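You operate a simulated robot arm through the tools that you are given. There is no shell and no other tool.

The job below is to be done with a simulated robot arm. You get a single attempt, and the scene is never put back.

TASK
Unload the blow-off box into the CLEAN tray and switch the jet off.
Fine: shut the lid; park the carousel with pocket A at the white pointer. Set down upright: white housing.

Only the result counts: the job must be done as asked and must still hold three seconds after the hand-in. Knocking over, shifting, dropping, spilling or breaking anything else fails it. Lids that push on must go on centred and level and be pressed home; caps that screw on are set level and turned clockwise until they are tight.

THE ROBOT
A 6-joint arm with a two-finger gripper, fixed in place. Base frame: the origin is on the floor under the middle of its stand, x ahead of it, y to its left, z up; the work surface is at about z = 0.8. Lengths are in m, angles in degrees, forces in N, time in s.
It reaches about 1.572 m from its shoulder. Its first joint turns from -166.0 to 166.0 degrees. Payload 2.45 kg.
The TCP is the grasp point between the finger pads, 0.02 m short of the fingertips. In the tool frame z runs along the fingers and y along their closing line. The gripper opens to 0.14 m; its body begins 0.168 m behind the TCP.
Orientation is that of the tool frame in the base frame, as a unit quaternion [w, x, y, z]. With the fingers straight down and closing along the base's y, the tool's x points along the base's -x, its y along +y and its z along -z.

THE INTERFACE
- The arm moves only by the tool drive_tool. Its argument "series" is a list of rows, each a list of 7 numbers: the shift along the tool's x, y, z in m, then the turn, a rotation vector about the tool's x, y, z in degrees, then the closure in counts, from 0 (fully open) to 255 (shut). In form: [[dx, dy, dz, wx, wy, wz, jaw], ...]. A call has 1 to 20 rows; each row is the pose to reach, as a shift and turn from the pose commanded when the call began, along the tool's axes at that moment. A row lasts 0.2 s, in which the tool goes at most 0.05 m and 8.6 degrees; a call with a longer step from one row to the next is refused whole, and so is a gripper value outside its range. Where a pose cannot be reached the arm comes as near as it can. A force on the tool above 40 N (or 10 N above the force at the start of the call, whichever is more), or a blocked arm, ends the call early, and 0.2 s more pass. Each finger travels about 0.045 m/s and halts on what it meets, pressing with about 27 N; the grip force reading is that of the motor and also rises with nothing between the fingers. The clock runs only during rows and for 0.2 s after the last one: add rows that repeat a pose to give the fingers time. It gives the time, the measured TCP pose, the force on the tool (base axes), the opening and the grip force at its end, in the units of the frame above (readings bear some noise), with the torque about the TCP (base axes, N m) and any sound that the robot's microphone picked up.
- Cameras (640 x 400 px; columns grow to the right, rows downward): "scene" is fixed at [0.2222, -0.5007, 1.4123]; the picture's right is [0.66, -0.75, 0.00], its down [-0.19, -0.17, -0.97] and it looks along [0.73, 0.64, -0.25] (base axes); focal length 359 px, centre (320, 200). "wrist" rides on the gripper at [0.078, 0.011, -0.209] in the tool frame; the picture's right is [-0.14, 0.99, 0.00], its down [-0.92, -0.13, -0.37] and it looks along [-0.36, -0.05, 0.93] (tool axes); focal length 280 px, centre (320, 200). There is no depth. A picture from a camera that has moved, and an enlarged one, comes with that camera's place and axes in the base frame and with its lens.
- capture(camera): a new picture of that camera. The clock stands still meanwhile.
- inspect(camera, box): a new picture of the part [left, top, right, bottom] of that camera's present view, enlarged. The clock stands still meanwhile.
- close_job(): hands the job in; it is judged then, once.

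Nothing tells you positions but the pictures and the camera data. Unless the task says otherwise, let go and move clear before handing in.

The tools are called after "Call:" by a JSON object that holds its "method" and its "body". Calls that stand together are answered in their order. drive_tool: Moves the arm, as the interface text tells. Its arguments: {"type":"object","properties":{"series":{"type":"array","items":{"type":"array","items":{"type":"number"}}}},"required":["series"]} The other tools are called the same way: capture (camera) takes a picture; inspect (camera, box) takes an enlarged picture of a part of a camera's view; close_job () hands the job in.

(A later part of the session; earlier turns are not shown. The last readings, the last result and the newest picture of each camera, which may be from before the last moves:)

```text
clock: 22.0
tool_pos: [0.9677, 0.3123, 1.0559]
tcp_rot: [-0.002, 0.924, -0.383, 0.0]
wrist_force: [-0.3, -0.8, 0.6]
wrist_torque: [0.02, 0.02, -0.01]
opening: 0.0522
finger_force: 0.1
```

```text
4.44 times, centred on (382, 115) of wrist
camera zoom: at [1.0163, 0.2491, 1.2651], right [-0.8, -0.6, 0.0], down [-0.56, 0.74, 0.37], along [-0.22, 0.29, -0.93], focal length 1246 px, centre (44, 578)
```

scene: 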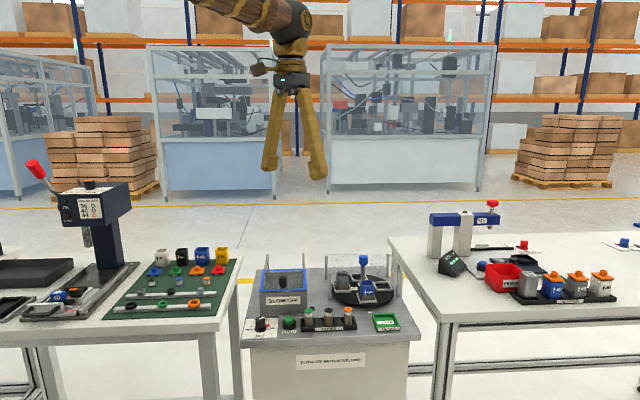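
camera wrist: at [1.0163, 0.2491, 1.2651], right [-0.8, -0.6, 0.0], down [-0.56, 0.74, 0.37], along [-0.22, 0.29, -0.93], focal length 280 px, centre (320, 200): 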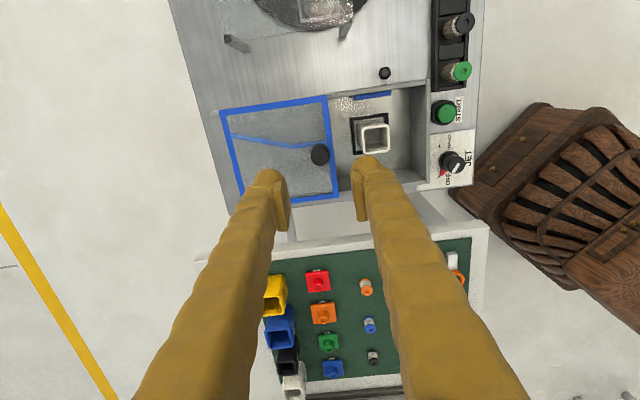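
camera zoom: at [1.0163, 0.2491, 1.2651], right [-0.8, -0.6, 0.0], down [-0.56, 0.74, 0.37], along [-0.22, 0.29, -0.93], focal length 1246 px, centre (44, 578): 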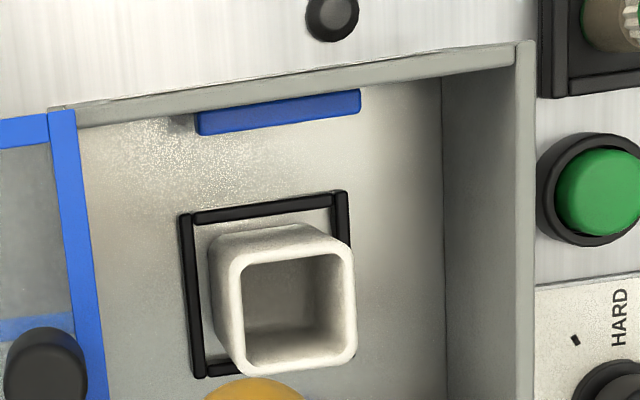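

The housing is about 0.039 m wide with its top at z≈0.861, centred at (0.9125, 0.2545). Before reaching in, I need the finger thickness, so I'm turning the gripper to show its profile to the scene camera.

Call:
{"method": "drive_tool", "body": {"series": [[0, 0, 0, 0, 0, 8.4, 160], [0, 0, 0, 0, 0, 16.8, 160], [0, 0, 0, 0, 0, 25.2, 160], [0, 0, 0, 0, 0, 33.6, 160], [0, 0, 0, 0, 0, 42, 160], [0, 0, 0, 0, 0, 50.4, 160], [0, 0, 0, 0, 0, 58.8, 160], [0, 0, 0, 0, 0, 67.2, 160], [0, 0, 0, 0, 0, 75.6, 160], [0, 0, 0, 0, 0, 84, 160], [0, 0, 0, 0, 0, 90, 160], [0, 0, 0, 0, 0, 90, 160]]}}

Call:
{"method": "capture", "body": {"camera": "wrist"}}

Call:
{"method": "inspect", "body": {"camera": "scene", "box": [240, 180, 352, 250]}}

```text
clock: 24.6
tool_pos: [0.9681, 0.3113, 1.0563]
tcp_rot: [0.001, -0.382, 0.924, -0.001]
wrist_force: [0.3, 0.9, -0.1]
wrist_torque: [0.0, 0.0, 0.0]
opening: 0.0523
finger_force: 0.1
```

```text
taken
camera wrist: at [0.9049, 0.2639, 1.2651], right [-0.6, 0.8, 0.0], down [0.74, 0.56, 0.37], along [0.3, 0.22, -0.93], focal length 280 px, centre (320, 200)
```

wrist: 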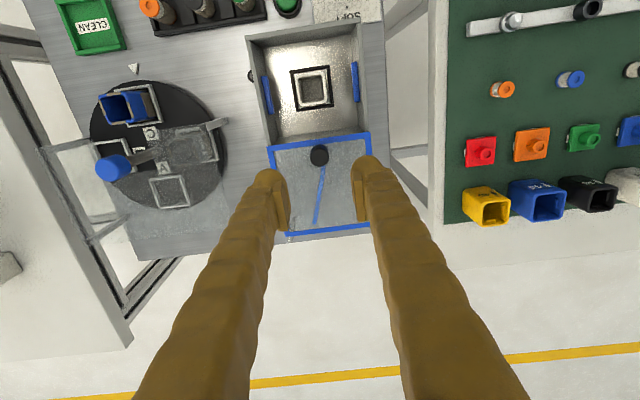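

```text
5.71 times, centred on (296, 215) of scene
camera zoom: at [0.2222, -0.5007, 1.4123], right [0.66, -0.75, 0.0], down [-0.19, -0.17, -0.97], along [0.73, 0.64, -0.25], focal length 2051 px, centre (457, 114)
```

zoom: 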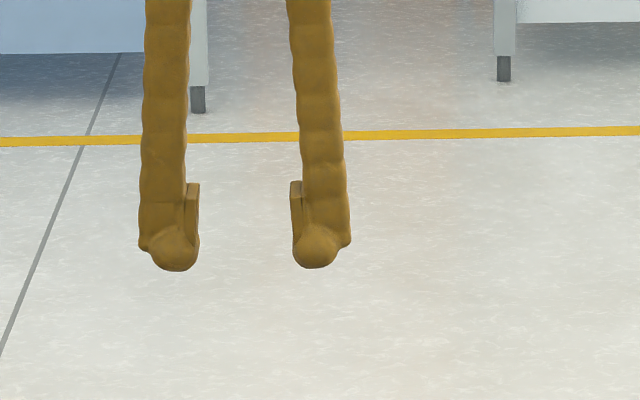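

The fingers extend 0.034 m outward from the pad plane, so closing front-to-back with about 0.048 m opening fits between the box walls. I'm re-measuring the housing and tray from this view.

Call:
{"method": "inspect", "body": {"camera": "wrist", "box": [240, 30, 400, 130]}}

Call:
{"method": "inspect", "body": {"camera": "wrist", "box": [30, 0, 290, 230]}}

Call:
{"method": "inspect", "body": {"camera": "scene", "box": [350, 295, 430, 345]}}

```text
4.00 times, centred on (320, 80) of wrist
camera zoom: at [0.9049, 0.2639, 1.2651], right [-0.6, 0.8, 0.0], down [0.74, 0.56, 0.37], along [0.3, 0.22, -0.93], focal length 1122 px, centre (320, 680)
```

zoom: 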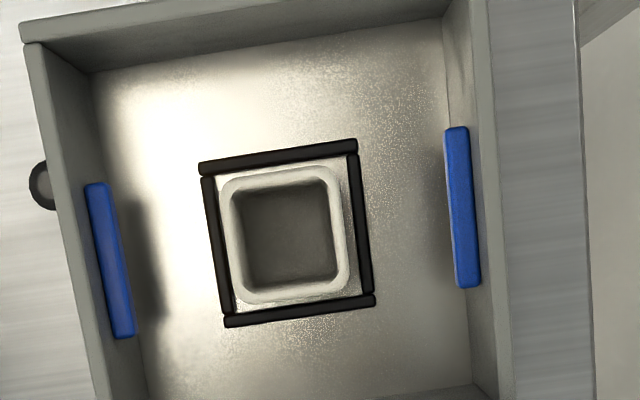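

```text
1.74 times, centred on (160, 115) of wrist
camera zoom: at [0.9049, 0.2639, 1.2651], right [-0.6, 0.8, 0.0], down [0.74, 0.56, 0.37], along [0.3, 0.22, -0.93], focal length 488 px, centre (598, 348)
```

zoom: 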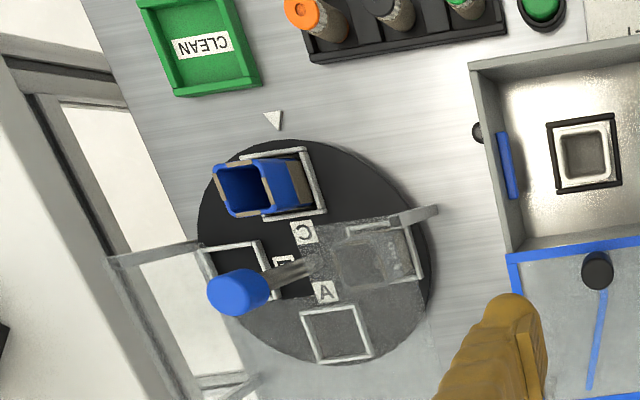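

```text
8.00 times, centred on (390, 320) of scene
camera zoom: at [0.2222, -0.5007, 1.4123], right [0.66, -0.75, 0.0], down [-0.19, -0.17, -0.97], along [0.73, 0.64, -0.25], focal length 2872 px, centre (-240, -760)
```

zoom: 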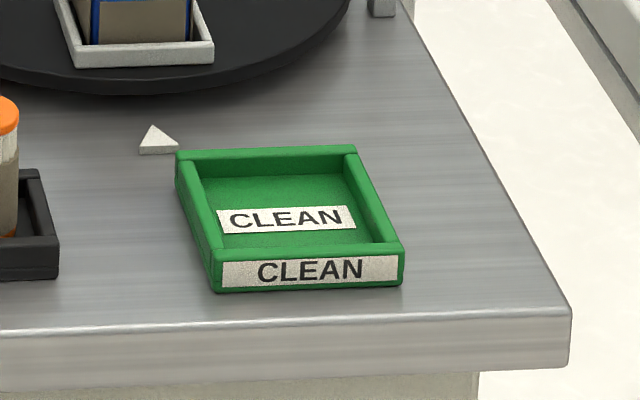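

The tray is centred near (1.026, −0.041) and its interior is about 0.05 m wide. I'm moving over the white housing with the closing line front-to-back.

Call:
{"method": "drive_tool", "body": {"series": [[0.0072, 0, 0, 0, 0, -8.4, 168], [0.0144, 0, 0, 0, 0, -16.8, 168], [0.0216, 0, 0, 0, 0, -25.2, 168], [0.0288, 0, 0, 0, 0, -33.6, 168], [0.036, 0, 0.01, 0, 0, -42, 168], [0.0432, 0, 0.02, 0, 0, -50.4, 168], [0.0504, 0, 0.03, 0, 0, -58.8, 168], [0.0576, 0, 0.04, 0, 0, -67.2, 168], [0.0648, 0, 0.05, 0, 0, -75.6, 168], [0.072, 0, 0.06, 0, 0, -84, 168], [0.0796, -0.0004, 0.075, 0, 0, -90, 168], [0.0796, -0.0004, 0.096, 0, 0, -90, 168], [0.0796, -0.0004, 0.096, 0, 0, -90, 168]]}}

Call:
{"method": "inspect", "body": {"camera": "wrist", "box": [240, 110, 400, 210]}}

Call:
{"method": "inspect", "body": {"camera": "scene", "box": [230, 230, 358, 310]}}

```text
clock: 27.4
tool_pos: [0.9135, 0.2556, 0.9595]
tcp_rot: [-0.001, 0.924, -0.382, -0.001]
wrist_force: [-0.1, -0.3, 0.4]
wrist_torque: [-0.01, -0.02, 0.01]
opening: 0.0476
finger_force: 0.0
```

```text
4.00 times, centred on (320, 160) of wrist
camera zoom: at [0.9606, 0.1921, 1.1686], right [-0.8, -0.6, 0.0], down [-0.56, 0.74, 0.37], along [-0.22, 0.29, -0.93], focal length 1122 px, centre (320, 360)
```

zoom: 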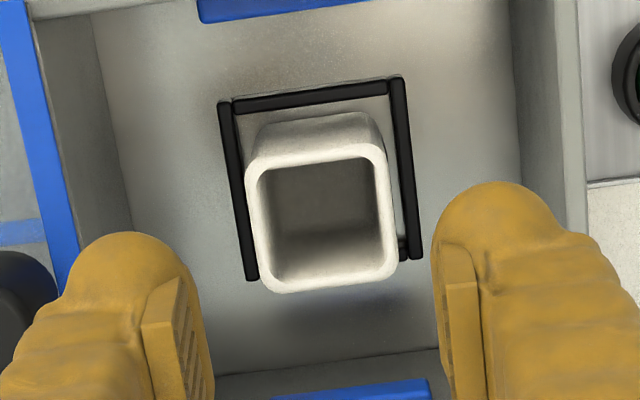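

```text
5.00 times, centred on (294, 270) of scene
camera zoom: at [0.2222, -0.5007, 1.4123], right [0.66, -0.75, 0.0], down [-0.19, -0.17, -0.97], along [0.73, 0.64, -0.25], focal length 1795 px, centre (450, -150)
```

zoom: 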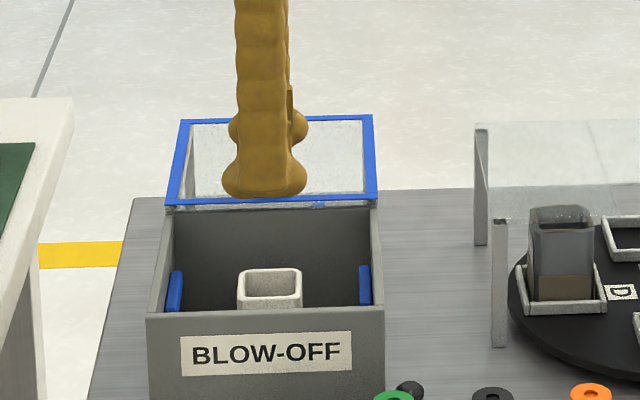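

Alignment needs a shift of about 2 mm, and there is roughly 5 mm clearance to the walls. I'm descending partway to verify.

Call:
{"method": "drive_tool", "body": {"series": [[-0.0022, 0.0008, 0.01, 0, 0, 0, 168], [-0.0022, 0.0008, 0.03, 0, 0, 0, 168], [-0.0022, 0.0008, 0.05, 0, 0, 0, 168], [-0.0022, 0.0008, 0.065, 0, 0, 0, 168], [-0.0022, 0.0008, 0.065, 0, 0, 0, 168]]}}

Call:
{"method": "inspect", "body": {"camera": "wrist", "box": [224, 120, 416, 240]}}

Call:
{"method": "inspect", "body": {"camera": "scene", "box": [230, 230, 358, 310]}}

```text
clock: 28.6
tool_pos: [0.909, 0.2561, 0.8943]
tcp_rot: [-0.001, 0.924, -0.383, 0.001]
wrist_force: [-0.2, -0.2, 0.5]
wrist_torque: [-0.01, -0.01, 0.03]
opening: 0.0476
finger_force: 0.2
```

```text
3.33 times, centred on (320, 180) of wrist
camera zoom: at [0.957, 0.1929, 1.1037], right [-0.8, -0.6, 0.0], down [-0.56, 0.74, 0.37], along [-0.22, 0.29, -0.93], focal length 935 px, centre (320, 267)
```

zoom: 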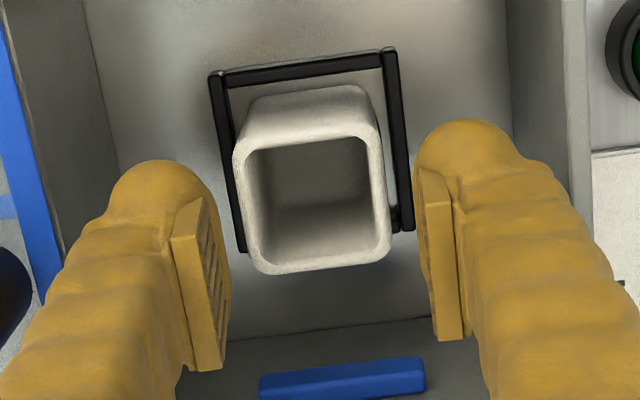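

```text
5.00 times, centred on (294, 270) of scene
camera zoom: at [0.2222, -0.5007, 1.4123], right [0.66, -0.75, 0.0], down [-0.19, -0.17, -0.97], along [0.73, 0.64, -0.25], focal length 1795 px, centre (450, -150)
```

zoom: 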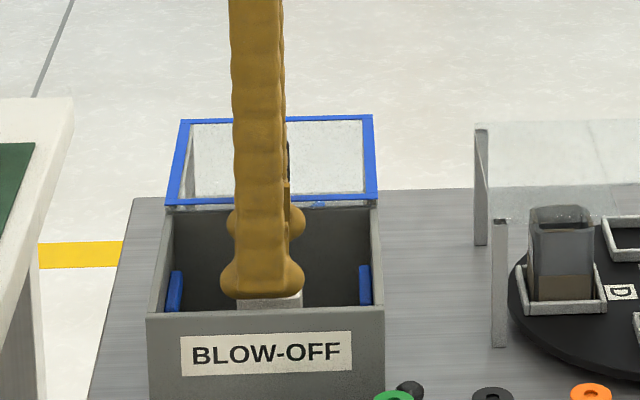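

Call:
{"method": "drive_tool", "body": {"series": [[0.002, -0.0014, 0, 0, 0, 0, 168], [0.002, -0.0014, 0.015, 0, 0, 0, 168], [0.002, -0.0014, 0.03, 0, 0, 0, 168], [0.002, -0.0014, 0.0443, 0, 0, 0, 168], [0.002, -0.0014, 0.0443, 0, 0, 0, 168]]}}

Call:
{"method": "inspect", "body": {"camera": "wrist", "box": [224, 120, 416, 240]}}

Call:
{"method": "inspect", "body": {"camera": "scene", "box": [230, 230, 358, 310]}}

```text
clock: 29.8
tool_pos: [0.9123, 0.2565, 0.8504]
tcp_rot: [0.0, 0.924, -0.383, 0.001]
wrist_force: [0.3, -0.1, -0.2]
wrist_torque: [0.04, 0.0, -0.02]
opening: 0.0474
finger_force: 0.1
```

```text
3.33 times, centred on (320, 180) of wrist
camera zoom: at [0.9602, 0.1933, 1.06], right [-0.8, -0.6, 0.0], down [-0.56, 0.74, 0.37], along [-0.22, 0.29, -0.93], focal length 935 px, centre (320, 267)
```

zoom: 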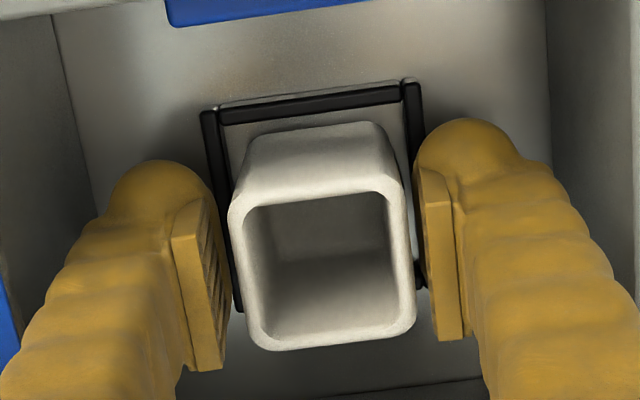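

```text
5.00 times, centred on (294, 270) of scene
camera zoom: at [0.2222, -0.5007, 1.4123], right [0.66, -0.75, 0.0], down [-0.19, -0.17, -0.97], along [0.73, 0.64, -0.25], focal length 1795 px, centre (450, -150)
```

zoom: 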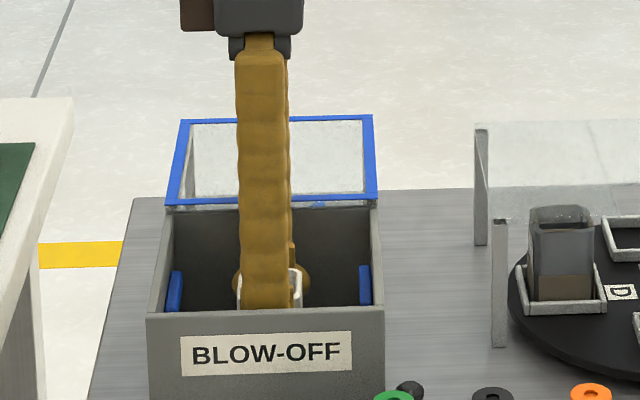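

The pads straddle the housing symmetrically. I'm closing the grip.

Call:
{"method": "drive_tool", "body": {"series": [[0, 0, 0, 0, 0, 0, 190], [0, 0, 0, 0, 0, 0, 220], [0, 0, 0, 0, 0, 0, 220], [0, 0, 0, 0, 0, 0, 220]]}}

Call:
{"method": "inspect", "body": {"camera": "wrist", "box": [224, 120, 416, 240]}}

```text
clock: 30.8
tool_pos: [0.9135, 0.2561, 0.8494]
tcp_rot: [-0.001, 0.924, -0.382, 0.0]
wrist_force: [0.7, 0.7, -1.1]
wrist_torque: [-0.04, 0.03, -0.04]
opening: 0.0384
finger_force: 27.3
```

```text
3.33 times, centred on (320, 180) of wrist
camera zoom: at [0.9602, 0.1933, 1.06], right [-0.8, -0.6, 0.0], down [-0.56, 0.74, 0.37], along [-0.22, 0.29, -0.93], focal length 935 px, centre (320, 267)
```

zoom: 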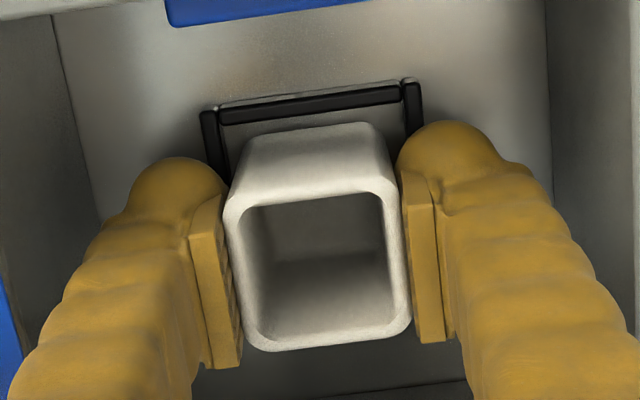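

The housing is held at 0.038 m. I'm lifting it straight up.

Call:
{"method": "drive_tool", "body": {"series": [[0, 0, -0.005, 0, 0, 0, 220], [0, 0, -0.015, 0, 0, 0, 220], [0, 0, -0.03, 0, 0, 0, 220], [0, 0, -0.05, 0, 0, 0, 220], [0, 0, -0.07, 0, 0, 0, 220], [0, 0, -0.09, 0, 0, 0, 220], [0, 0, -0.11, 0, 0, 0, 220], [0, 0, -0.13, 0, 0, 0, 220], [0, 0, -0.15, 0, 0, 0, 220], [0, 0, -0.15, 0, 0, 0, 220]]}}

Call:
{"method": "capture", "body": {"camera": "wrist"}}

Call:
{"method": "inspect", "body": {"camera": "scene", "box": [230, 210, 358, 310]}}

```text
clock: 33.0
tool_pos: [0.9125, 0.2542, 1.0018]
tcp_rot: [-0.001, 0.924, -0.383, 0.001]
wrist_force: [-0.1, -0.8, -0.5]
wrist_torque: [0.03, -0.01, 0.02]
opening: 0.0387
finger_force: 26.5
```

```text
taken
camera wrist: at [0.9604, 0.1928, 1.2102], right [-0.8, -0.6, 0.0], down [-0.56, 0.74, 0.37], along [-0.22, 0.29, -0.93], focal length 280 px, centre (320, 200)
```

wrist: 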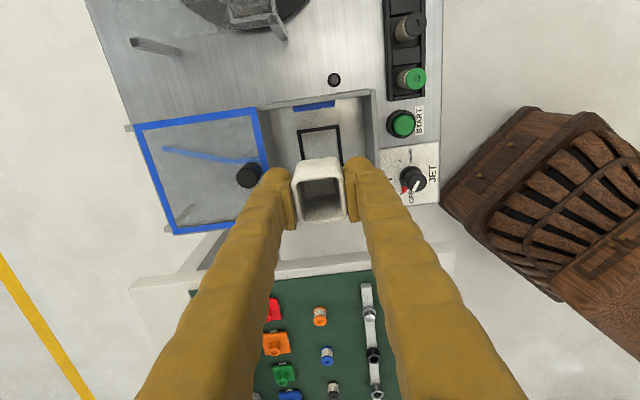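

```text
4.00 times, centred on (294, 260) of scene
camera zoom: at [0.2222, -0.5007, 1.4123], right [0.66, -0.75, 0.0], down [-0.19, -0.17, -0.97], along [0.73, 0.64, -0.25], focal length 1436 px, centre (424, -40)
```

zoom: 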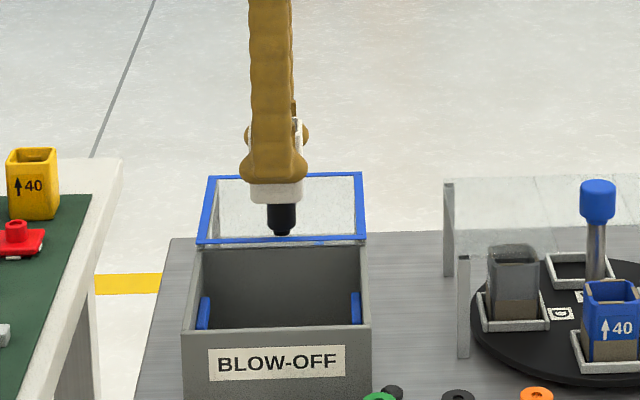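

The housing is clear of the box. I'm carrying it over the CLEAN tray at a safe height.

Call:
{"method": "drive_tool", "body": {"series": [[0.03, 0.013, 0, 0, 0, 0, 220], [0.07, 0.03, 0, 0, 0, 0, 220], [0.11, 0.048, 0, 0, 0, 0, 220], [0.15, 0.066, 0, 0, 0, 0, 220], [0.19, 0.084, 0, 0, 0, 0, 220], [0.23, 0.102, 0, 0, 0, 0, 220], [0.265, 0.118, 0, 0, 0, 0, 220], [0.289, 0.1285, 0, 0, 0, 0, 220], [0.289, 0.1285, 0, 0, 0, 0, 220]]}}

Call:
{"method": "capture", "body": {"camera": "wrist"}}

Call:
{"method": "inspect", "body": {"camera": "wrist", "box": [240, 90, 400, 190]}}

Call:
{"method": "inspect", "body": {"camera": "scene", "box": [330, 245, 442, 345]}}

```text
clock: 35.0
tool_pos: [1.0236, -0.0391, 1.0003]
tcp_rot: [0.0, 0.924, -0.383, 0.001]
wrist_force: [-0.1, -0.1, -0.2]
wrist_torque: [-0.01, 0.0, 0.02]
opening: 0.0386
finger_force: 26.6
```

```text
taken
camera wrist: at [1.072, -0.1025, 1.2087], right [-0.8, -0.6, 0.0], down [-0.56, 0.74, 0.37], along [-0.22, 0.29, -0.93], focal length 280 px, centre (320, 200)
```

wrist: 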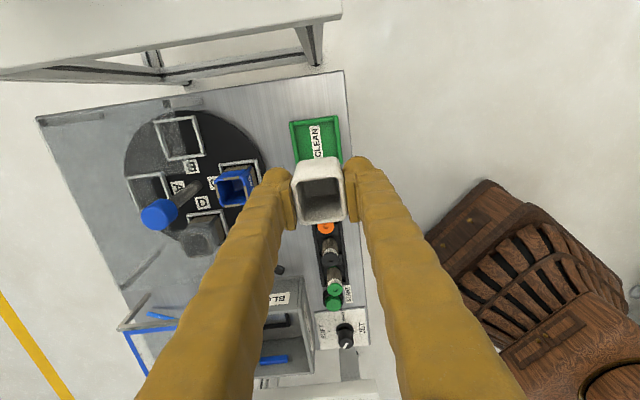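

```text
4.00 times, centred on (320, 140) of wrist
camera zoom: at [1.072, -0.1025, 1.2087], right [-0.8, -0.6, 0.0], down [-0.56, 0.74, 0.37], along [-0.22, 0.29, -0.93], focal length 1122 px, centre (320, 440)
```

zoom: 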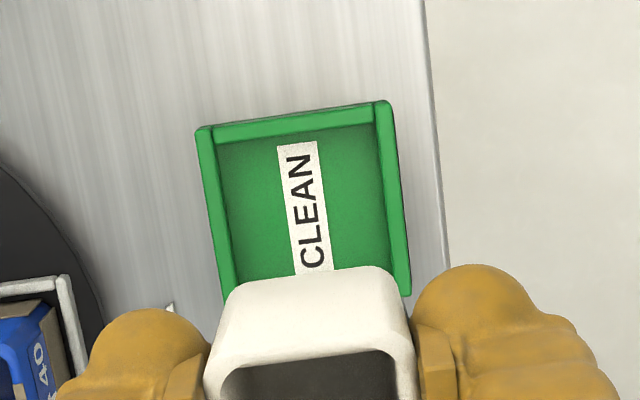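

```text
4.00 times, centred on (386, 295) of scene
camera zoom: at [0.2222, -0.5007, 1.4123], right [0.66, -0.75, 0.0], down [-0.19, -0.17, -0.97], along [0.73, 0.64, -0.25], focal length 1436 px, centre (56, -180)
```

zoom: 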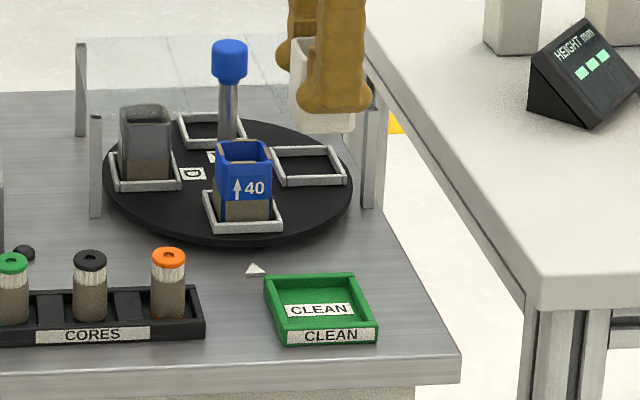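

The tray centre works out to about (1.034, −0.043), 66 mm square and aligned with the gripper. I'm shifting over it and lowering partway to check.

Call:
{"method": "drive_tool", "body": {"series": [[0.005, -0.0025, 0, 0, 0, 0, 220], [0.0098, -0.005, 0.02, 0, 0, 0, 220], [0.0098, -0.005, 0.045, 0, 0, 0, 220], [0.0098, -0.005, 0.07, 0, 0, 0, 220], [0.0098, -0.005, 0.09, 0, 0, 0, 220], [0.0098, -0.005, 0.09, 0, 0, 0, 220]]}}

Call:
{"method": "inspect", "body": {"camera": "wrist", "box": [224, 90, 416, 210]}}

Call:
{"method": "inspect", "body": {"camera": "scene", "box": [340, 270, 436, 345]}}

```text
clock: 36.4
tool_pos: [1.0349, -0.0433, 0.9109]
tcp_rot: [-0.001, 0.924, -0.383, 0.001]
wrist_force: [-0.3, 0.0, 0.3]
wrist_torque: [0.0, 0.02, 0.0]
opening: 0.0385
finger_force: 26.5
```

```text
3.33 times, centred on (320, 150) of wrist
camera zoom: at [1.0836, -0.1061, 1.1198], right [-0.8, -0.6, 0.0], down [-0.56, 0.74, 0.37], along [-0.22, 0.29, -0.93], focal length 935 px, centre (320, 367)
```

zoom: 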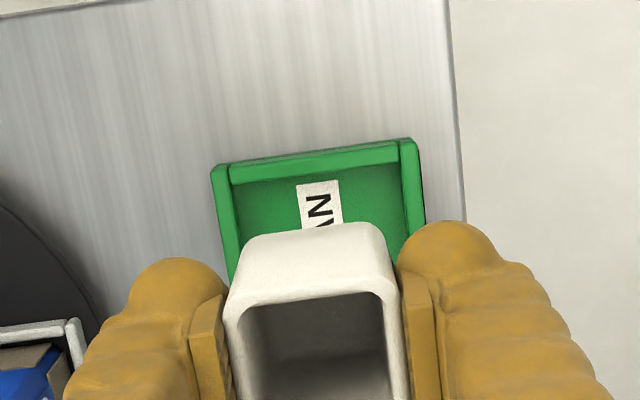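

```text
5.33 times, centred on (388, 308) of scene
camera zoom: at [0.2222, -0.5007, 1.4123], right [0.66, -0.75, 0.0], down [-0.19, -0.17, -0.97], along [0.73, 0.64, -0.25], focal length 1915 px, centre (-43, -373)
```

zoom: 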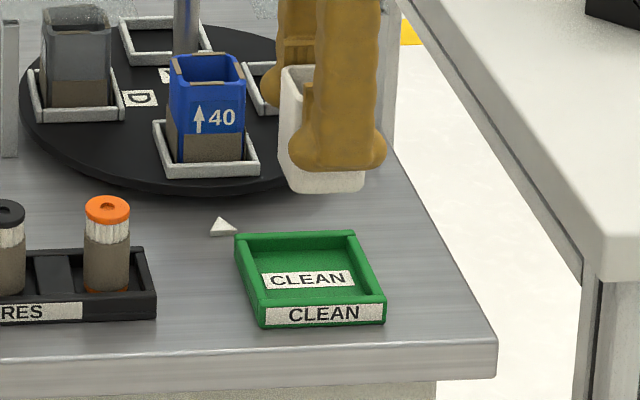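

Call:
{"method": "drive_tool", "body": {"series": [[-0.0012, 0.002, 0.01, 0, 0, 0, 220], [-0.0012, 0.002, 0.025, 0, 0, 0, 220], [-0.0012, 0.002, 0.04, 0, 0, 0, 220], [-0.0012, 0.002, 0.04, 0, 0, 0, 220]]}}

Call:
{"method": "inspect", "body": {"camera": "wrist", "box": [224, 110, 416, 230]}}

Call:
{"method": "inspect", "body": {"camera": "scene", "box": [356, 285, 420, 335]}}

```text
clock: 37.4
tool_pos: [1.0334, -0.0445, 0.8699]
tcp_rot: [-0.001, 0.924, -0.383, 0.001]
wrist_force: [0.2, 0.5, -0.6]
wrist_torque: [0.01, 0.0, 0.01]
opening: 0.0384
finger_force: 26.8
```

```text
3.33 times, centred on (320, 170) of wrist
camera zoom: at [1.0821, -0.107, 1.0792], right [-0.8, -0.6, 0.0], down [-0.56, 0.74, 0.37], along [-0.22, 0.29, -0.93], focal length 935 px, centre (320, 300)
```

zoom: 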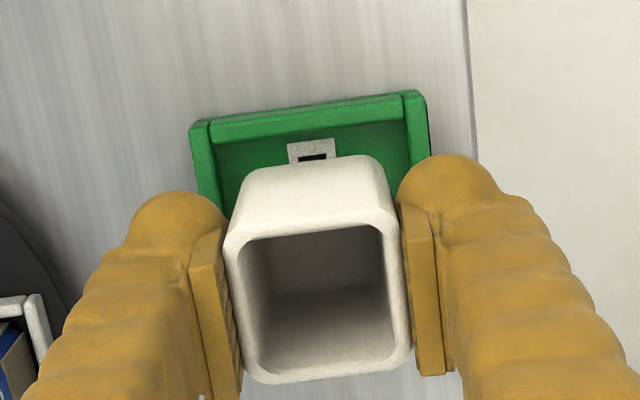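

```text
8.00 times, centred on (388, 310) of scene
camera zoom: at [0.2222, -0.5007, 1.4123], right [0.66, -0.75, 0.0], down [-0.19, -0.17, -0.97], along [0.73, 0.64, -0.25], focal length 2872 px, centre (-224, -680)
```

zoom: 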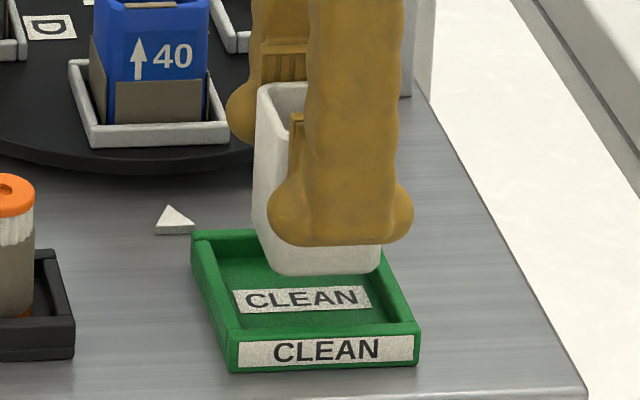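

The housing is centred over the tray to within about 1 mm. I'm lowering the last stretch in small steps.

Call:
{"method": "drive_tool", "body": {"series": [[0, 0, 0.006, 0, 0, 0, 220], [0, 0, 0.012, 0, 0, 0, 220], [0, 0, 0.016, 0, 0, 0, 220], [0, 0, 0.018, 0, 0, 0, 220], [0, 0, 0.018, 0, 0, 0, 220]]}}

Call:
{"method": "inspect", "body": {"camera": "scene", "box": [356, 285, 420, 335]}}

Call:
{"method": "inspect", "body": {"camera": "wrist", "box": [224, 110, 416, 230]}}

```text
clock: 38.6
tool_pos: [1.0348, -0.0449, 0.8528]
tcp_rot: [-0.001, 0.924, -0.383, 0.001]
wrist_force: [-0.1, -0.5, 0.5]
wrist_torque: [0.02, -0.02, -0.03]
opening: 0.0388
finger_force: 26.5
```

```text
8.00 times, centred on (388, 310) of scene
camera zoom: at [0.2222, -0.5007, 1.4123], right [0.66, -0.75, 0.0], down [-0.19, -0.17, -0.97], along [0.73, 0.64, -0.25], focal length 2872 px, centre (-224, -680)
```

zoom: 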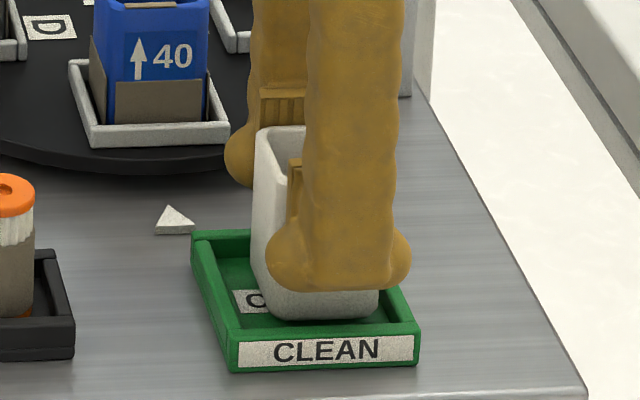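

```text
3.33 times, centred on (320, 170) of wrist
camera zoom: at [1.082, -0.1072, 1.0616], right [-0.8, -0.6, 0.0], down [-0.56, 0.74, 0.37], along [-0.22, 0.29, -0.93], focal length 935 px, centre (320, 300)
```

zoom: 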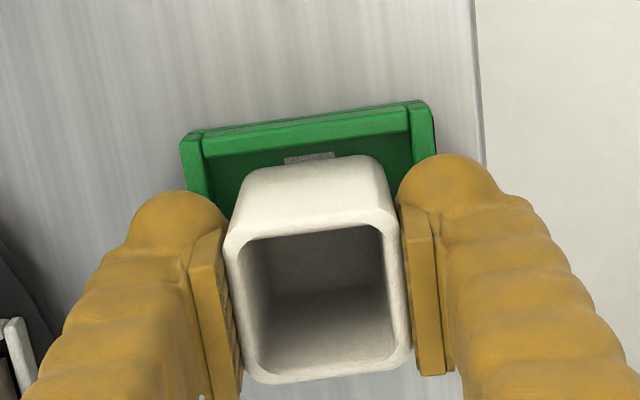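

Call:
{"method": "drive_tool", "body": {"series": [[0, 0, 0.001, 0, 0, 0, 220], [0, 0, 0.0015, 0, 0, 0, 220]]}}

```text
clock: 39.2
tool_pos: [1.0335, -0.0457, 0.8512]
tcp_rot: [0.0, 0.924, -0.383, 0.001]
wrist_force: [-0.9, 0.4, -1.6]
wrist_torque: [0.01, 0.01, -0.02]
opening: 0.0382
finger_force: 27.1
```

Call:
{"method": "drive_tool", "body": {"series": [[0, 0, 0.001, 0, 0, 0, 220], [0, 0, 0.0015, 0, 0, 0, 220]]}}

Call:
{"method": "inspect", "body": {"camera": "scene", "box": [356, 285, 420, 335]}}

```text
clock: 39.8
tool_pos: [1.0349, -0.0446, 0.849]
tcp_rot: [-0.001, 0.924, -0.383, 0.0]
wrist_force: [1.0, -0.3, -0.4]
wrist_torque: [-0.01, -0.01, 0.01]
opening: 0.0384
finger_force: 26.9
```

```text
8.00 times, centred on (388, 310) of scene
camera zoom: at [0.2222, -0.5007, 1.4123], right [0.66, -0.75, 0.0], down [-0.19, -0.17, -0.97], along [0.73, 0.64, -0.25], focal length 2872 px, centre (-224, -680)
```

zoom: 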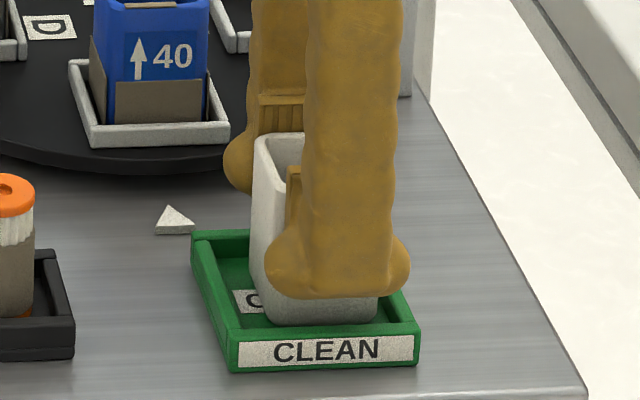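

Call:
{"method": "drive_tool", "body": {"series": [[0, 0, 0.001, 0, 0, 0, 220], [0, 0, 0.001, 0, 0, 0, 220]]}}

```text
clock: 40.4
tool_pos: [1.034, -0.0428, 0.8498]
tcp_rot: [-0.001, 0.924, -0.383, 0.0]
wrist_force: [-0.2, 0.2, -0.4]
wrist_torque: [-0.02, 0.02, 0.02]
opening: 0.0383
finger_force: 27.0
```

Call:
{"method": "drive_tool", "body": {"series": [[0, 0, 0.001, 0, 0, 0, 220], [0, 0, 0.001, 0, 0, 0, 220]]}}

```text
clock: 41.0
tool_pos: [1.0336, -0.0444, 0.8491]
tcp_rot: [-0.001, 0.924, -0.383, 0.001]
wrist_force: [1.0, -0.7, 9.2]
wrist_torque: [-0.07, 0.03, -0.02]
opening: 0.0382
finger_force: 27.1
```

The housing has touched the tray floor with a 9 N reaction. I'm releasing and lifting away.

Call:
{"method": "drive_tool", "body": {"series": [[0, 0, 0, 0, 0, 0, 200], [0, 0, 0, 0, 0, 0, 175], [0, 0, 0, 0, 0, 0, 155], [0, 0, 0, 0, 0, 0, 155], [0, 0, -0.01, 0, 0, 0, 155], [0, 0, -0.03, 0, 0, 0, 155], [0, 0, -0.06, 0, 0, 0, 155], [0, 0, -0.1, 0, 0, 0, 155], [0, 0, -0.14, 0, 0, 0, 155], [0, 0, -0.18, 0, 0, 0, 155], [0, 0, -0.18, 0, 0, 0, 155]]}}

Call:
{"method": "capture", "body": {"camera": "wrist"}}

Call:
{"method": "inspect", "body": {"camera": "scene", "box": [340, 270, 436, 345]}}

```text
clock: 43.4
tool_pos: [1.0328, -0.0435, 1.0275]
tcp_rot: [-0.001, 0.924, -0.383, 0.0]
wrist_force: [0.4, 0.0, -0.3]
wrist_torque: [0.02, 0.0, 0.01]
opening: 0.0548
finger_force: 0.1
```

```text
taken
camera wrist: at [1.08, -0.1065, 1.237], right [-0.8, -0.6, 0.0], down [-0.56, 0.74, 0.37], along [-0.22, 0.29, -0.93], focal length 280 px, centre (320, 200)
```

wrist: 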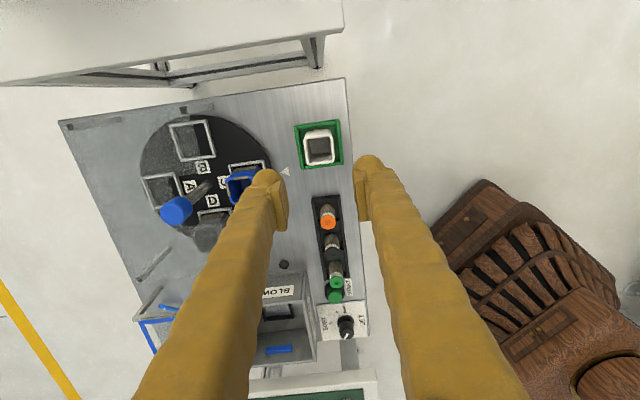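

```text
5.33 times, centred on (388, 308) of scene
camera zoom: at [0.2222, -0.5007, 1.4123], right [0.66, -0.75, 0.0], down [-0.19, -0.17, -0.97], along [0.73, 0.64, -0.25], focal length 1915 px, centre (-43, -373)
```

zoom: 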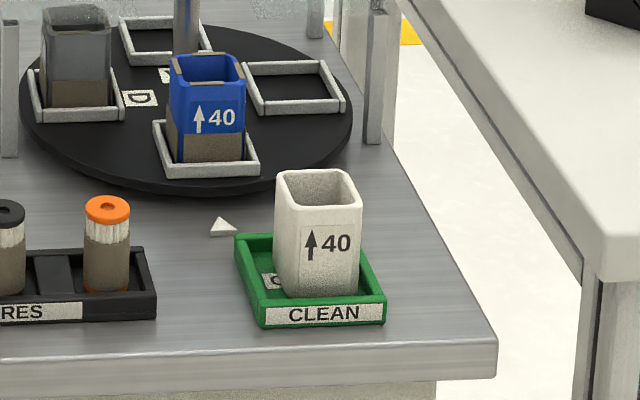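

The white housing stands upright in the CLEAN tray with its arrow up. Now I'm going back to the lid knob to shut the lid.

Call:
{"method": "drive_tool", "body": {"series": [[-0.033, -0.0229, 0, 0, 0, 0, 146], [-0.066, -0.0458, 0, 0, 0, 0, 146], [-0.099, -0.0686, 0, 0, 0, 0, 146], [-0.132, -0.0915, 0, 0, 0, 0, 146], [-0.165, -0.1144, 0, 0, 0, 0, 146], [-0.198, -0.1373, 0, 0, 0, 0, 146], [-0.231, -0.1602, 0, 0, 0, 0, 146], [-0.264, -0.183, 0, 0, 0, 0, 146], [-0.2975, -0.2059, 0, 0, 0, 0, 146], [-0.2975, -0.2059, 0.04, 0, 0, 0, 146], [-0.2975, -0.2059, 0.05, 0, 0, 0, 146], [-0.2975, -0.2059, 0.05, 0, 0, 0, 146]]}}

Call:
{"method": "capture", "body": {"camera": "wrist"}}

Call:
{"method": "inspect", "body": {"camera": "wrist", "box": [240, 120, 400, 220]}}

```text
clock: 46.0
tool_pos: [0.9692, 0.3136, 0.9779]
tcp_rot: [-0.001, 0.924, -0.382, 0.001]
wrist_force: [0.4, 0.8, 0.3]
wrist_torque: [-0.02, -0.01, -0.02]
opening: 0.0599
finger_force: 0.1
```

```text
taken
camera wrist: at [1.0166, 0.2508, 1.1859], right [-0.8, -0.6, 0.0], down [-0.56, 0.74, 0.37], along [-0.22, 0.29, -0.93], focal length 280 px, centre (320, 200)
```

wrist: 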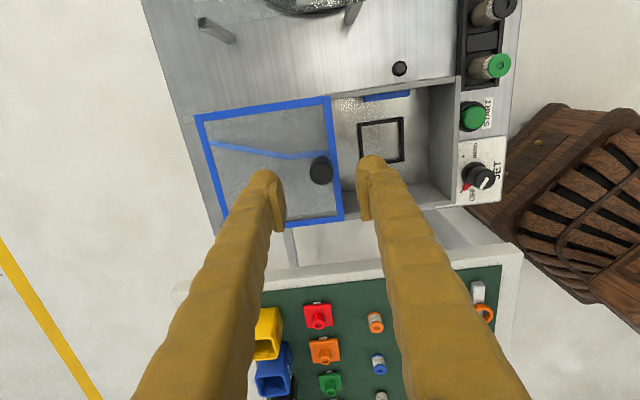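

```text
4.00 times, centred on (320, 170) of wrist
camera zoom: at [1.0166, 0.2508, 1.1859], right [-0.8, -0.6, 0.0], down [-0.56, 0.74, 0.37], along [-0.22, 0.29, -0.93], focal length 1122 px, centre (320, 320)
```

zoom: 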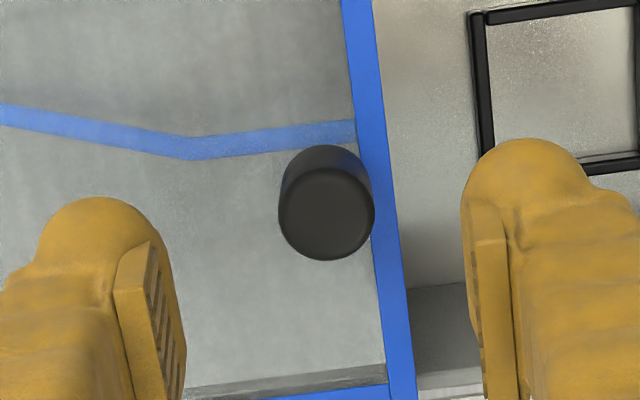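

The box is empty. I'm descending onto the lid knob and gripping it again.

Call:
{"method": "drive_tool", "body": {"series": [[0.0015, 0.0013, 0.02, 0, 0, 0, 146], [0.0015, 0.0013, 0.045, 0, 0, 0, 146], [0.0015, 0.0013, 0.0605, 0, 0, 0, 146], [0.0015, 0.0013, 0.0605, 0, 0, 0, 180], [0.0015, 0.0013, 0.0605, 0, 0, 0, 255], [0.0015, 0.0013, 0.0605, 0, 0, 0, 255], [0.0015, 0.0013, 0.0605, 0, 0, 0, 255]]}}

Call:
{"method": "inspect", "body": {"camera": "wrist", "box": [224, 120, 416, 240]}}

```text
clock: 47.6
tool_pos: [0.9694, 0.3107, 0.9174]
tcp_rot: [-0.001, 0.924, -0.383, 0.001]
wrist_force: [1.1, -1.4, -1.6]
wrist_torque: [-0.03, -0.05, 0.0]
opening: 0.0227
finger_force: 38.2
```

```text
3.33 times, centred on (320, 180) of wrist
camera zoom: at [1.0171, 0.2474, 1.1258], right [-0.8, -0.6, 0.0], down [-0.56, 0.74, 0.37], along [-0.22, 0.29, -0.93], focal length 935 px, centre (320, 267)
```

zoom: 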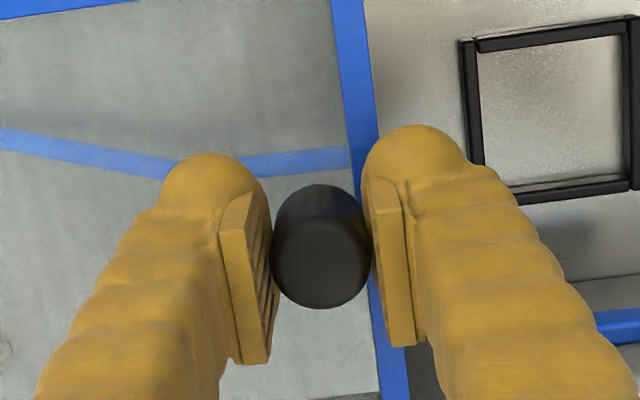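

Call:
{"method": "drive_tool", "body": {"series": [[0, 0.01, 0, 0, 0, 0, 255], [0, 0.025, 0, 0, 0, 0, 255], [0, 0.04, 0, 0, 0, 0, 255], [0, 0.055, 0, 0, 0, 0, 255], [0, 0.07, 0, 0, 0, 0, 255], [0, 0.085, 0, 0, 0, 0, 255], [0, 0.1, 0, 0, 0, 0, 255], [0, 0.112, 0, 0, 0, 0, 255], [0, 0.12, 0, 0, 0, 0, 255], [0, 0.12, 0, 0, 0, 0, 255]]}}

Call:
{"method": "inspect", "body": {"camera": "wrist", "box": [192, 80, 448, 240]}}

Call:
{"method": "inspect", "body": {"camera": "scene", "box": [230, 230, 358, 310]}}

```text
clock: 49.8
tool_pos: [0.8851, 0.225, 0.9176]
tcp_rot: [0.0, 0.924, -0.383, 0.0]
wrist_force: [14.8, -16.4, -5.1]
wrist_torque: [-0.18, -0.23, -0.02]
opening: 0.0223
finger_force: 45.0
```

```text
2.50 times, centred on (320, 160) of wrist
camera zoom: at [0.932, 0.1628, 1.1259], right [-0.8, -0.6, 0.0], down [-0.56, 0.74, 0.37], along [-0.22, 0.29, -0.93], focal length 701 px, centre (320, 300)
```

zoom: 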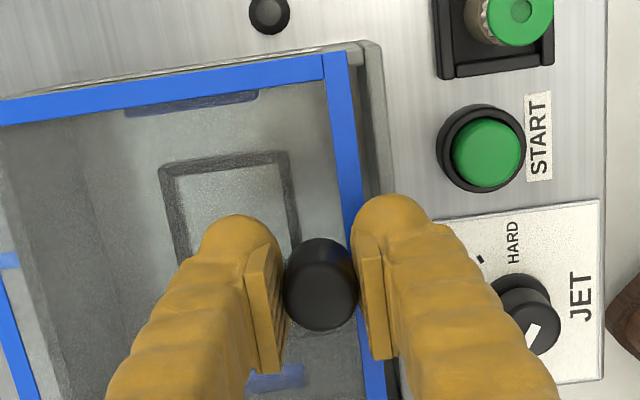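

```text
5.00 times, centred on (294, 270) of scene
camera zoom: at [0.2222, -0.5007, 1.4123], right [0.66, -0.75, 0.0], down [-0.19, -0.17, -0.97], along [0.73, 0.64, -0.25], focal length 1795 px, centre (450, -150)
```

zoom: 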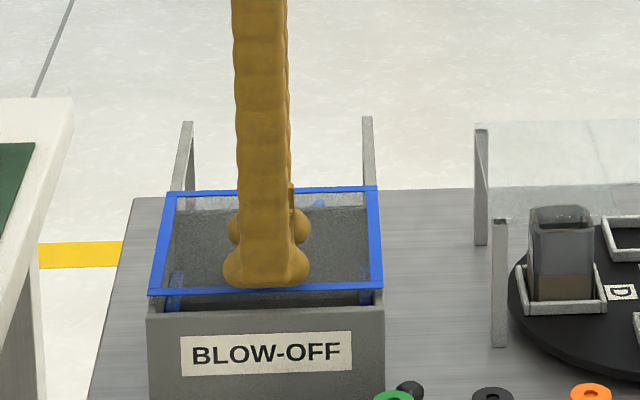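

The lid is about 12 mm short of shut, so I'm easing it fully home.

Call:
{"method": "drive_tool", "body": {"series": [[0.0005, 0.003, 0, 0, 0, 0, 255], [0.0005, 0.006, 0, 0, 0, 0, 255], [0.0005, 0.009, 0, 0, 0, 0, 255], [0.0005, 0.011, 0, 0, 0, 0, 255], [0.0005, 0.0125, 0, 0, 0, 0, 255], [0.0005, 0.0125, 0, 0, 0, 0, 255]]}}

Call:
{"method": "inspect", "body": {"camera": "wrist", "box": [192, 80, 448, 240]}}

Call:
{"method": "inspect", "body": {"camera": "scene", "box": [230, 230, 358, 310]}}

```text
clock: 51.2
tool_pos: [0.8763, 0.2168, 0.9167]
tcp_rot: [-0.001, 0.924, -0.382, 0.0]
wrist_force: [21.3, 8.3, -16.1]
wrist_torque: [0.06, -0.2, -0.01]
opening: 0.0227
finger_force: 45.2
```

```text
2.50 times, centred on (320, 160) of wrist
camera zoom: at [0.9236, 0.1542, 1.1259], right [-0.8, -0.6, 0.0], down [-0.56, 0.74, 0.37], along [-0.22, 0.29, -0.93], focal length 701 px, centre (320, 300)
```

zoom: 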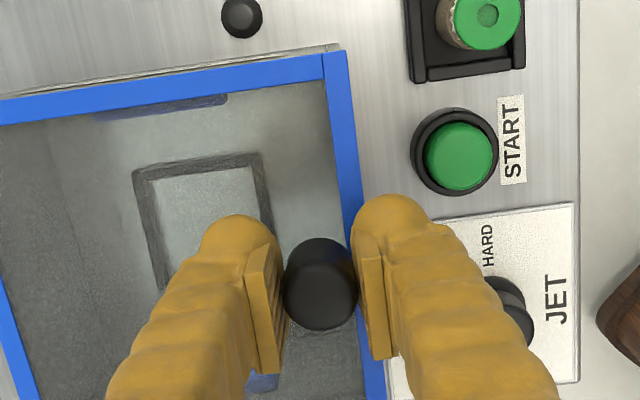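

```text
5.00 times, centred on (294, 270) of scene
camera zoom: at [0.2222, -0.5007, 1.4123], right [0.66, -0.75, 0.0], down [-0.19, -0.17, -0.97], along [0.73, 0.64, -0.25], focal length 1795 px, centre (450, -150)
```

zoom: 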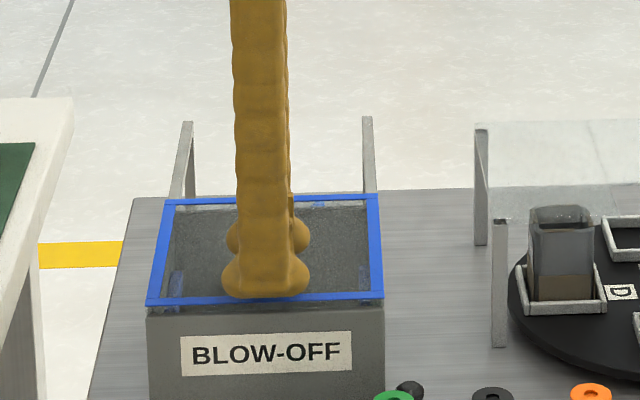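

The lid has met its closed stop with about 21 N of reaction, and the frame sits as it did at the start. I'm relieving the push, releasing and lifting.

Call:
{"method": "drive_tool", "body": {"series": [[0, -0.0006, 0, 0, 0, 0, 255], [0, -0.0006, 0, 0, 0, 0, 220], [0, -0.0006, 0, 0, 0, 0, 150], [0, -0.0006, 0, 0, 0, 0, 150], [0, -0.0006, 0, 0, 0, 0, 150], [0, -0.0006, -0.02, 0, 0, 0, 150], [0, -0.0006, -0.06, 0, 0, 0, 150], [0, -0.0006, -0.1, 0, 0, 0, 150], [0, -0.0006, -0.14, 0, 0, 0, 150], [0, -0.0006, -0.14, 0, 0, 0, 150]]}}

Call:
{"method": "inspect", "body": {"camera": "wrist", "box": [160, 60, 448, 240]}}

Call:
{"method": "inspect", "body": {"camera": "scene", "box": [230, 250, 358, 330]}}

```text
clock: 53.4
tool_pos: [0.8749, 0.2187, 1.0589]
tcp_rot: [-0.001, 0.924, -0.383, 0.0]
wrist_force: [0.6, 0.2, 0.2]
wrist_torque: [-0.02, -0.02, -0.02]
opening: 0.0578
finger_force: 0.0
```

```text
2.22 times, centred on (304, 150) of wrist
camera zoom: at [0.9228, 0.1554, 1.2665], right [-0.8, -0.6, 0.0], down [-0.56, 0.74, 0.37], along [-0.22, 0.29, -0.93], focal length 623 px, centre (356, 311)
```

zoom: 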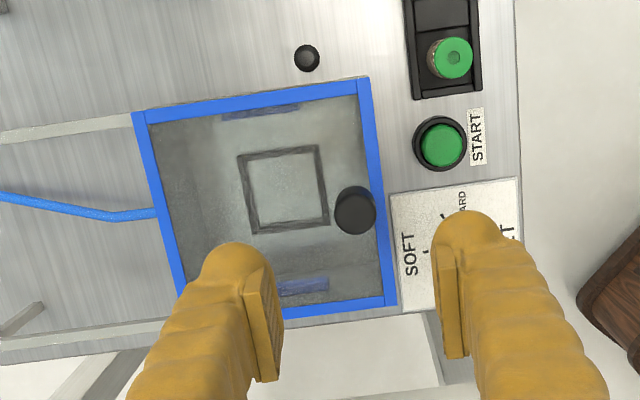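

```text
5.00 times, centred on (294, 290) of scene
camera zoom: at [0.2222, -0.5007, 1.4123], right [0.66, -0.75, 0.0], down [-0.19, -0.17, -0.97], along [0.73, 0.64, -0.25], focal length 1795 px, centre (450, -250)
```

zoom: 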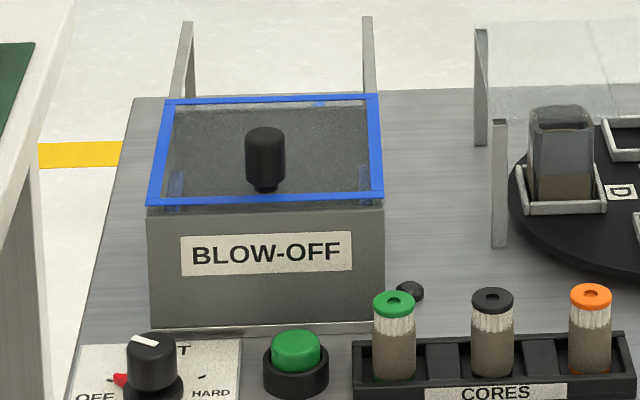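

The lid is shut and the jet is off. Next is the carousel, so I'm moving above its blue knob to measure it.

Call:
{"method": "drive_tool", "body": {"series": [[0.037, -0.0156, 0, 0, 0, 0, 150], [0.075, -0.031, 0, 0, 0, 0, 150], [0.112, -0.0467, 0, 0, 0, 0, 150], [0.149, -0.0623, 0, 0, 0, 0, 150], [0.187, -0.078, 0, 0, 0, 0, 150], [0.224, -0.0935, 0, 0, 0, 0, 150], [0.2614, -0.1091, 0, 0, 0, 0, 150], [0.2614, -0.1091, 0, 0, 0, 0, 150]]}}

Call:
{"method": "capture", "body": {"camera": "wrist"}}

Call:
{"method": "inspect", "body": {"camera": "wrist", "box": [200, 60, 440, 210]}}

Call:
{"method": "inspect", "body": {"camera": "scene", "box": [310, 220, 438, 320]}}

```text
clock: 55.2
tool_pos: [1.1363, 0.1078, 1.0581]
tcp_rot: [-0.001, 0.924, -0.383, 0.001]
wrist_force: [-0.6, 0.1, 0.0]
wrist_torque: [-0.01, -0.03, -0.03]
opening: 0.0578
finger_force: 0.0
```

```text
taken
camera wrist: at [1.1838, 0.0451, 1.2679], right [-0.8, -0.6, 0.0], down [-0.56, 0.74, 0.37], along [-0.22, 0.29, -0.93], focal length 280 px, centre (320, 200)
```

wrist: 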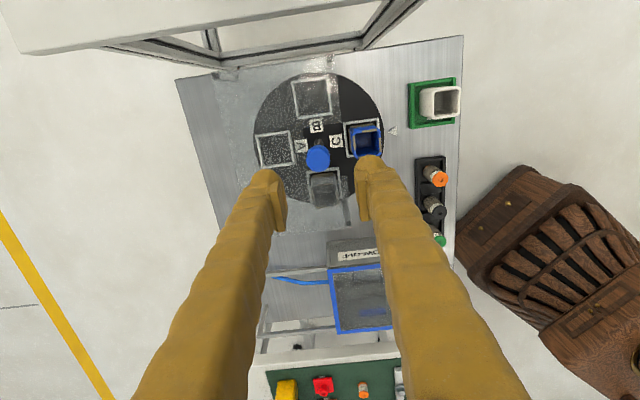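

```text
2.67 times, centred on (320, 135) of wrist
camera zoom: at [1.1838, 0.0451, 1.2679], right [-0.8, -0.6, 0.0], down [-0.56, 0.74, 0.37], along [-0.22, 0.29, -0.93], focal length 748 px, centre (320, 373)
```

zoom: 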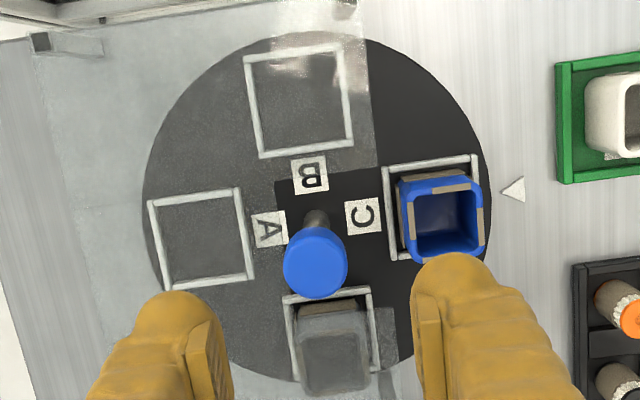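

```text
4.00 times, centred on (374, 270) of scene
camera zoom: at [0.2222, -0.5007, 1.4123], right [0.66, -0.75, 0.0], down [-0.19, -0.17, -0.97], along [0.73, 0.64, -0.25], focal length 1436 px, centre (104, -80)
```

zoom: 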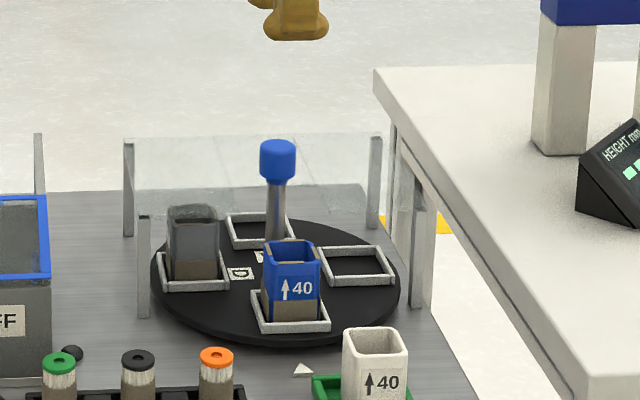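

The guard glass has a notch around the stem, and the blue knob, about 30 mm across, stands above it. I'm checking alignment more closely before gripping.

Call:
{"method": "inspect", "body": {"camera": "wrist", "box": [272, 120, 368, 180]}}

Call:
{"method": "inspect", "body": {"camera": "scene", "box": [340, 245, 404, 295]}}

```text
6.67 times, centred on (320, 150) of wrist
camera zoom: at [1.1838, 0.0451, 1.2679], right [-0.8, -0.6, 0.0], down [-0.56, 0.74, 0.37], along [-0.22, 0.29, -0.93], focal length 1869 px, centre (320, 533)
```

zoom: 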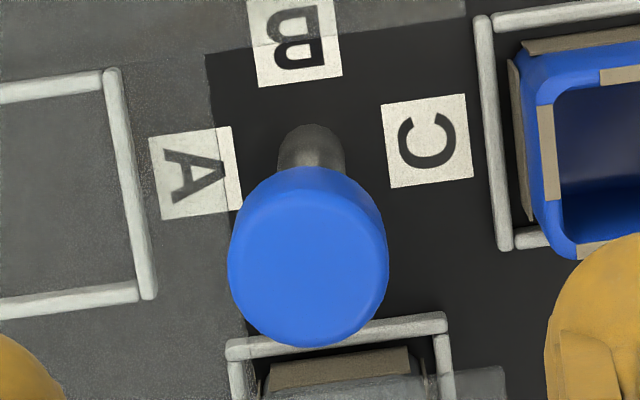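

```text
8.00 times, centred on (372, 270) of scene
camera zoom: at [0.2222, -0.5007, 1.4123], right [0.66, -0.75, 0.0], down [-0.19, -0.17, -0.97], along [0.73, 0.64, -0.25], focal length 2872 px, centre (-96, -360)
```

zoom: 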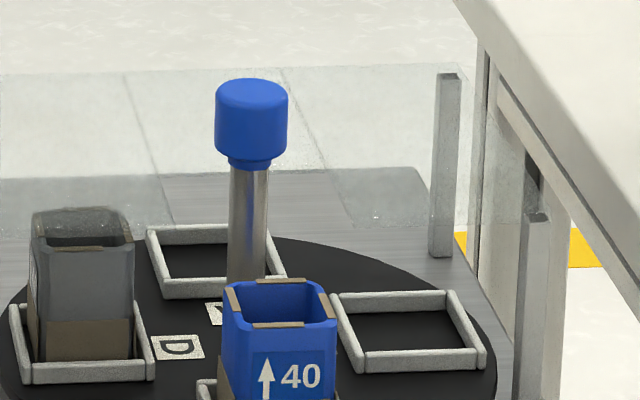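

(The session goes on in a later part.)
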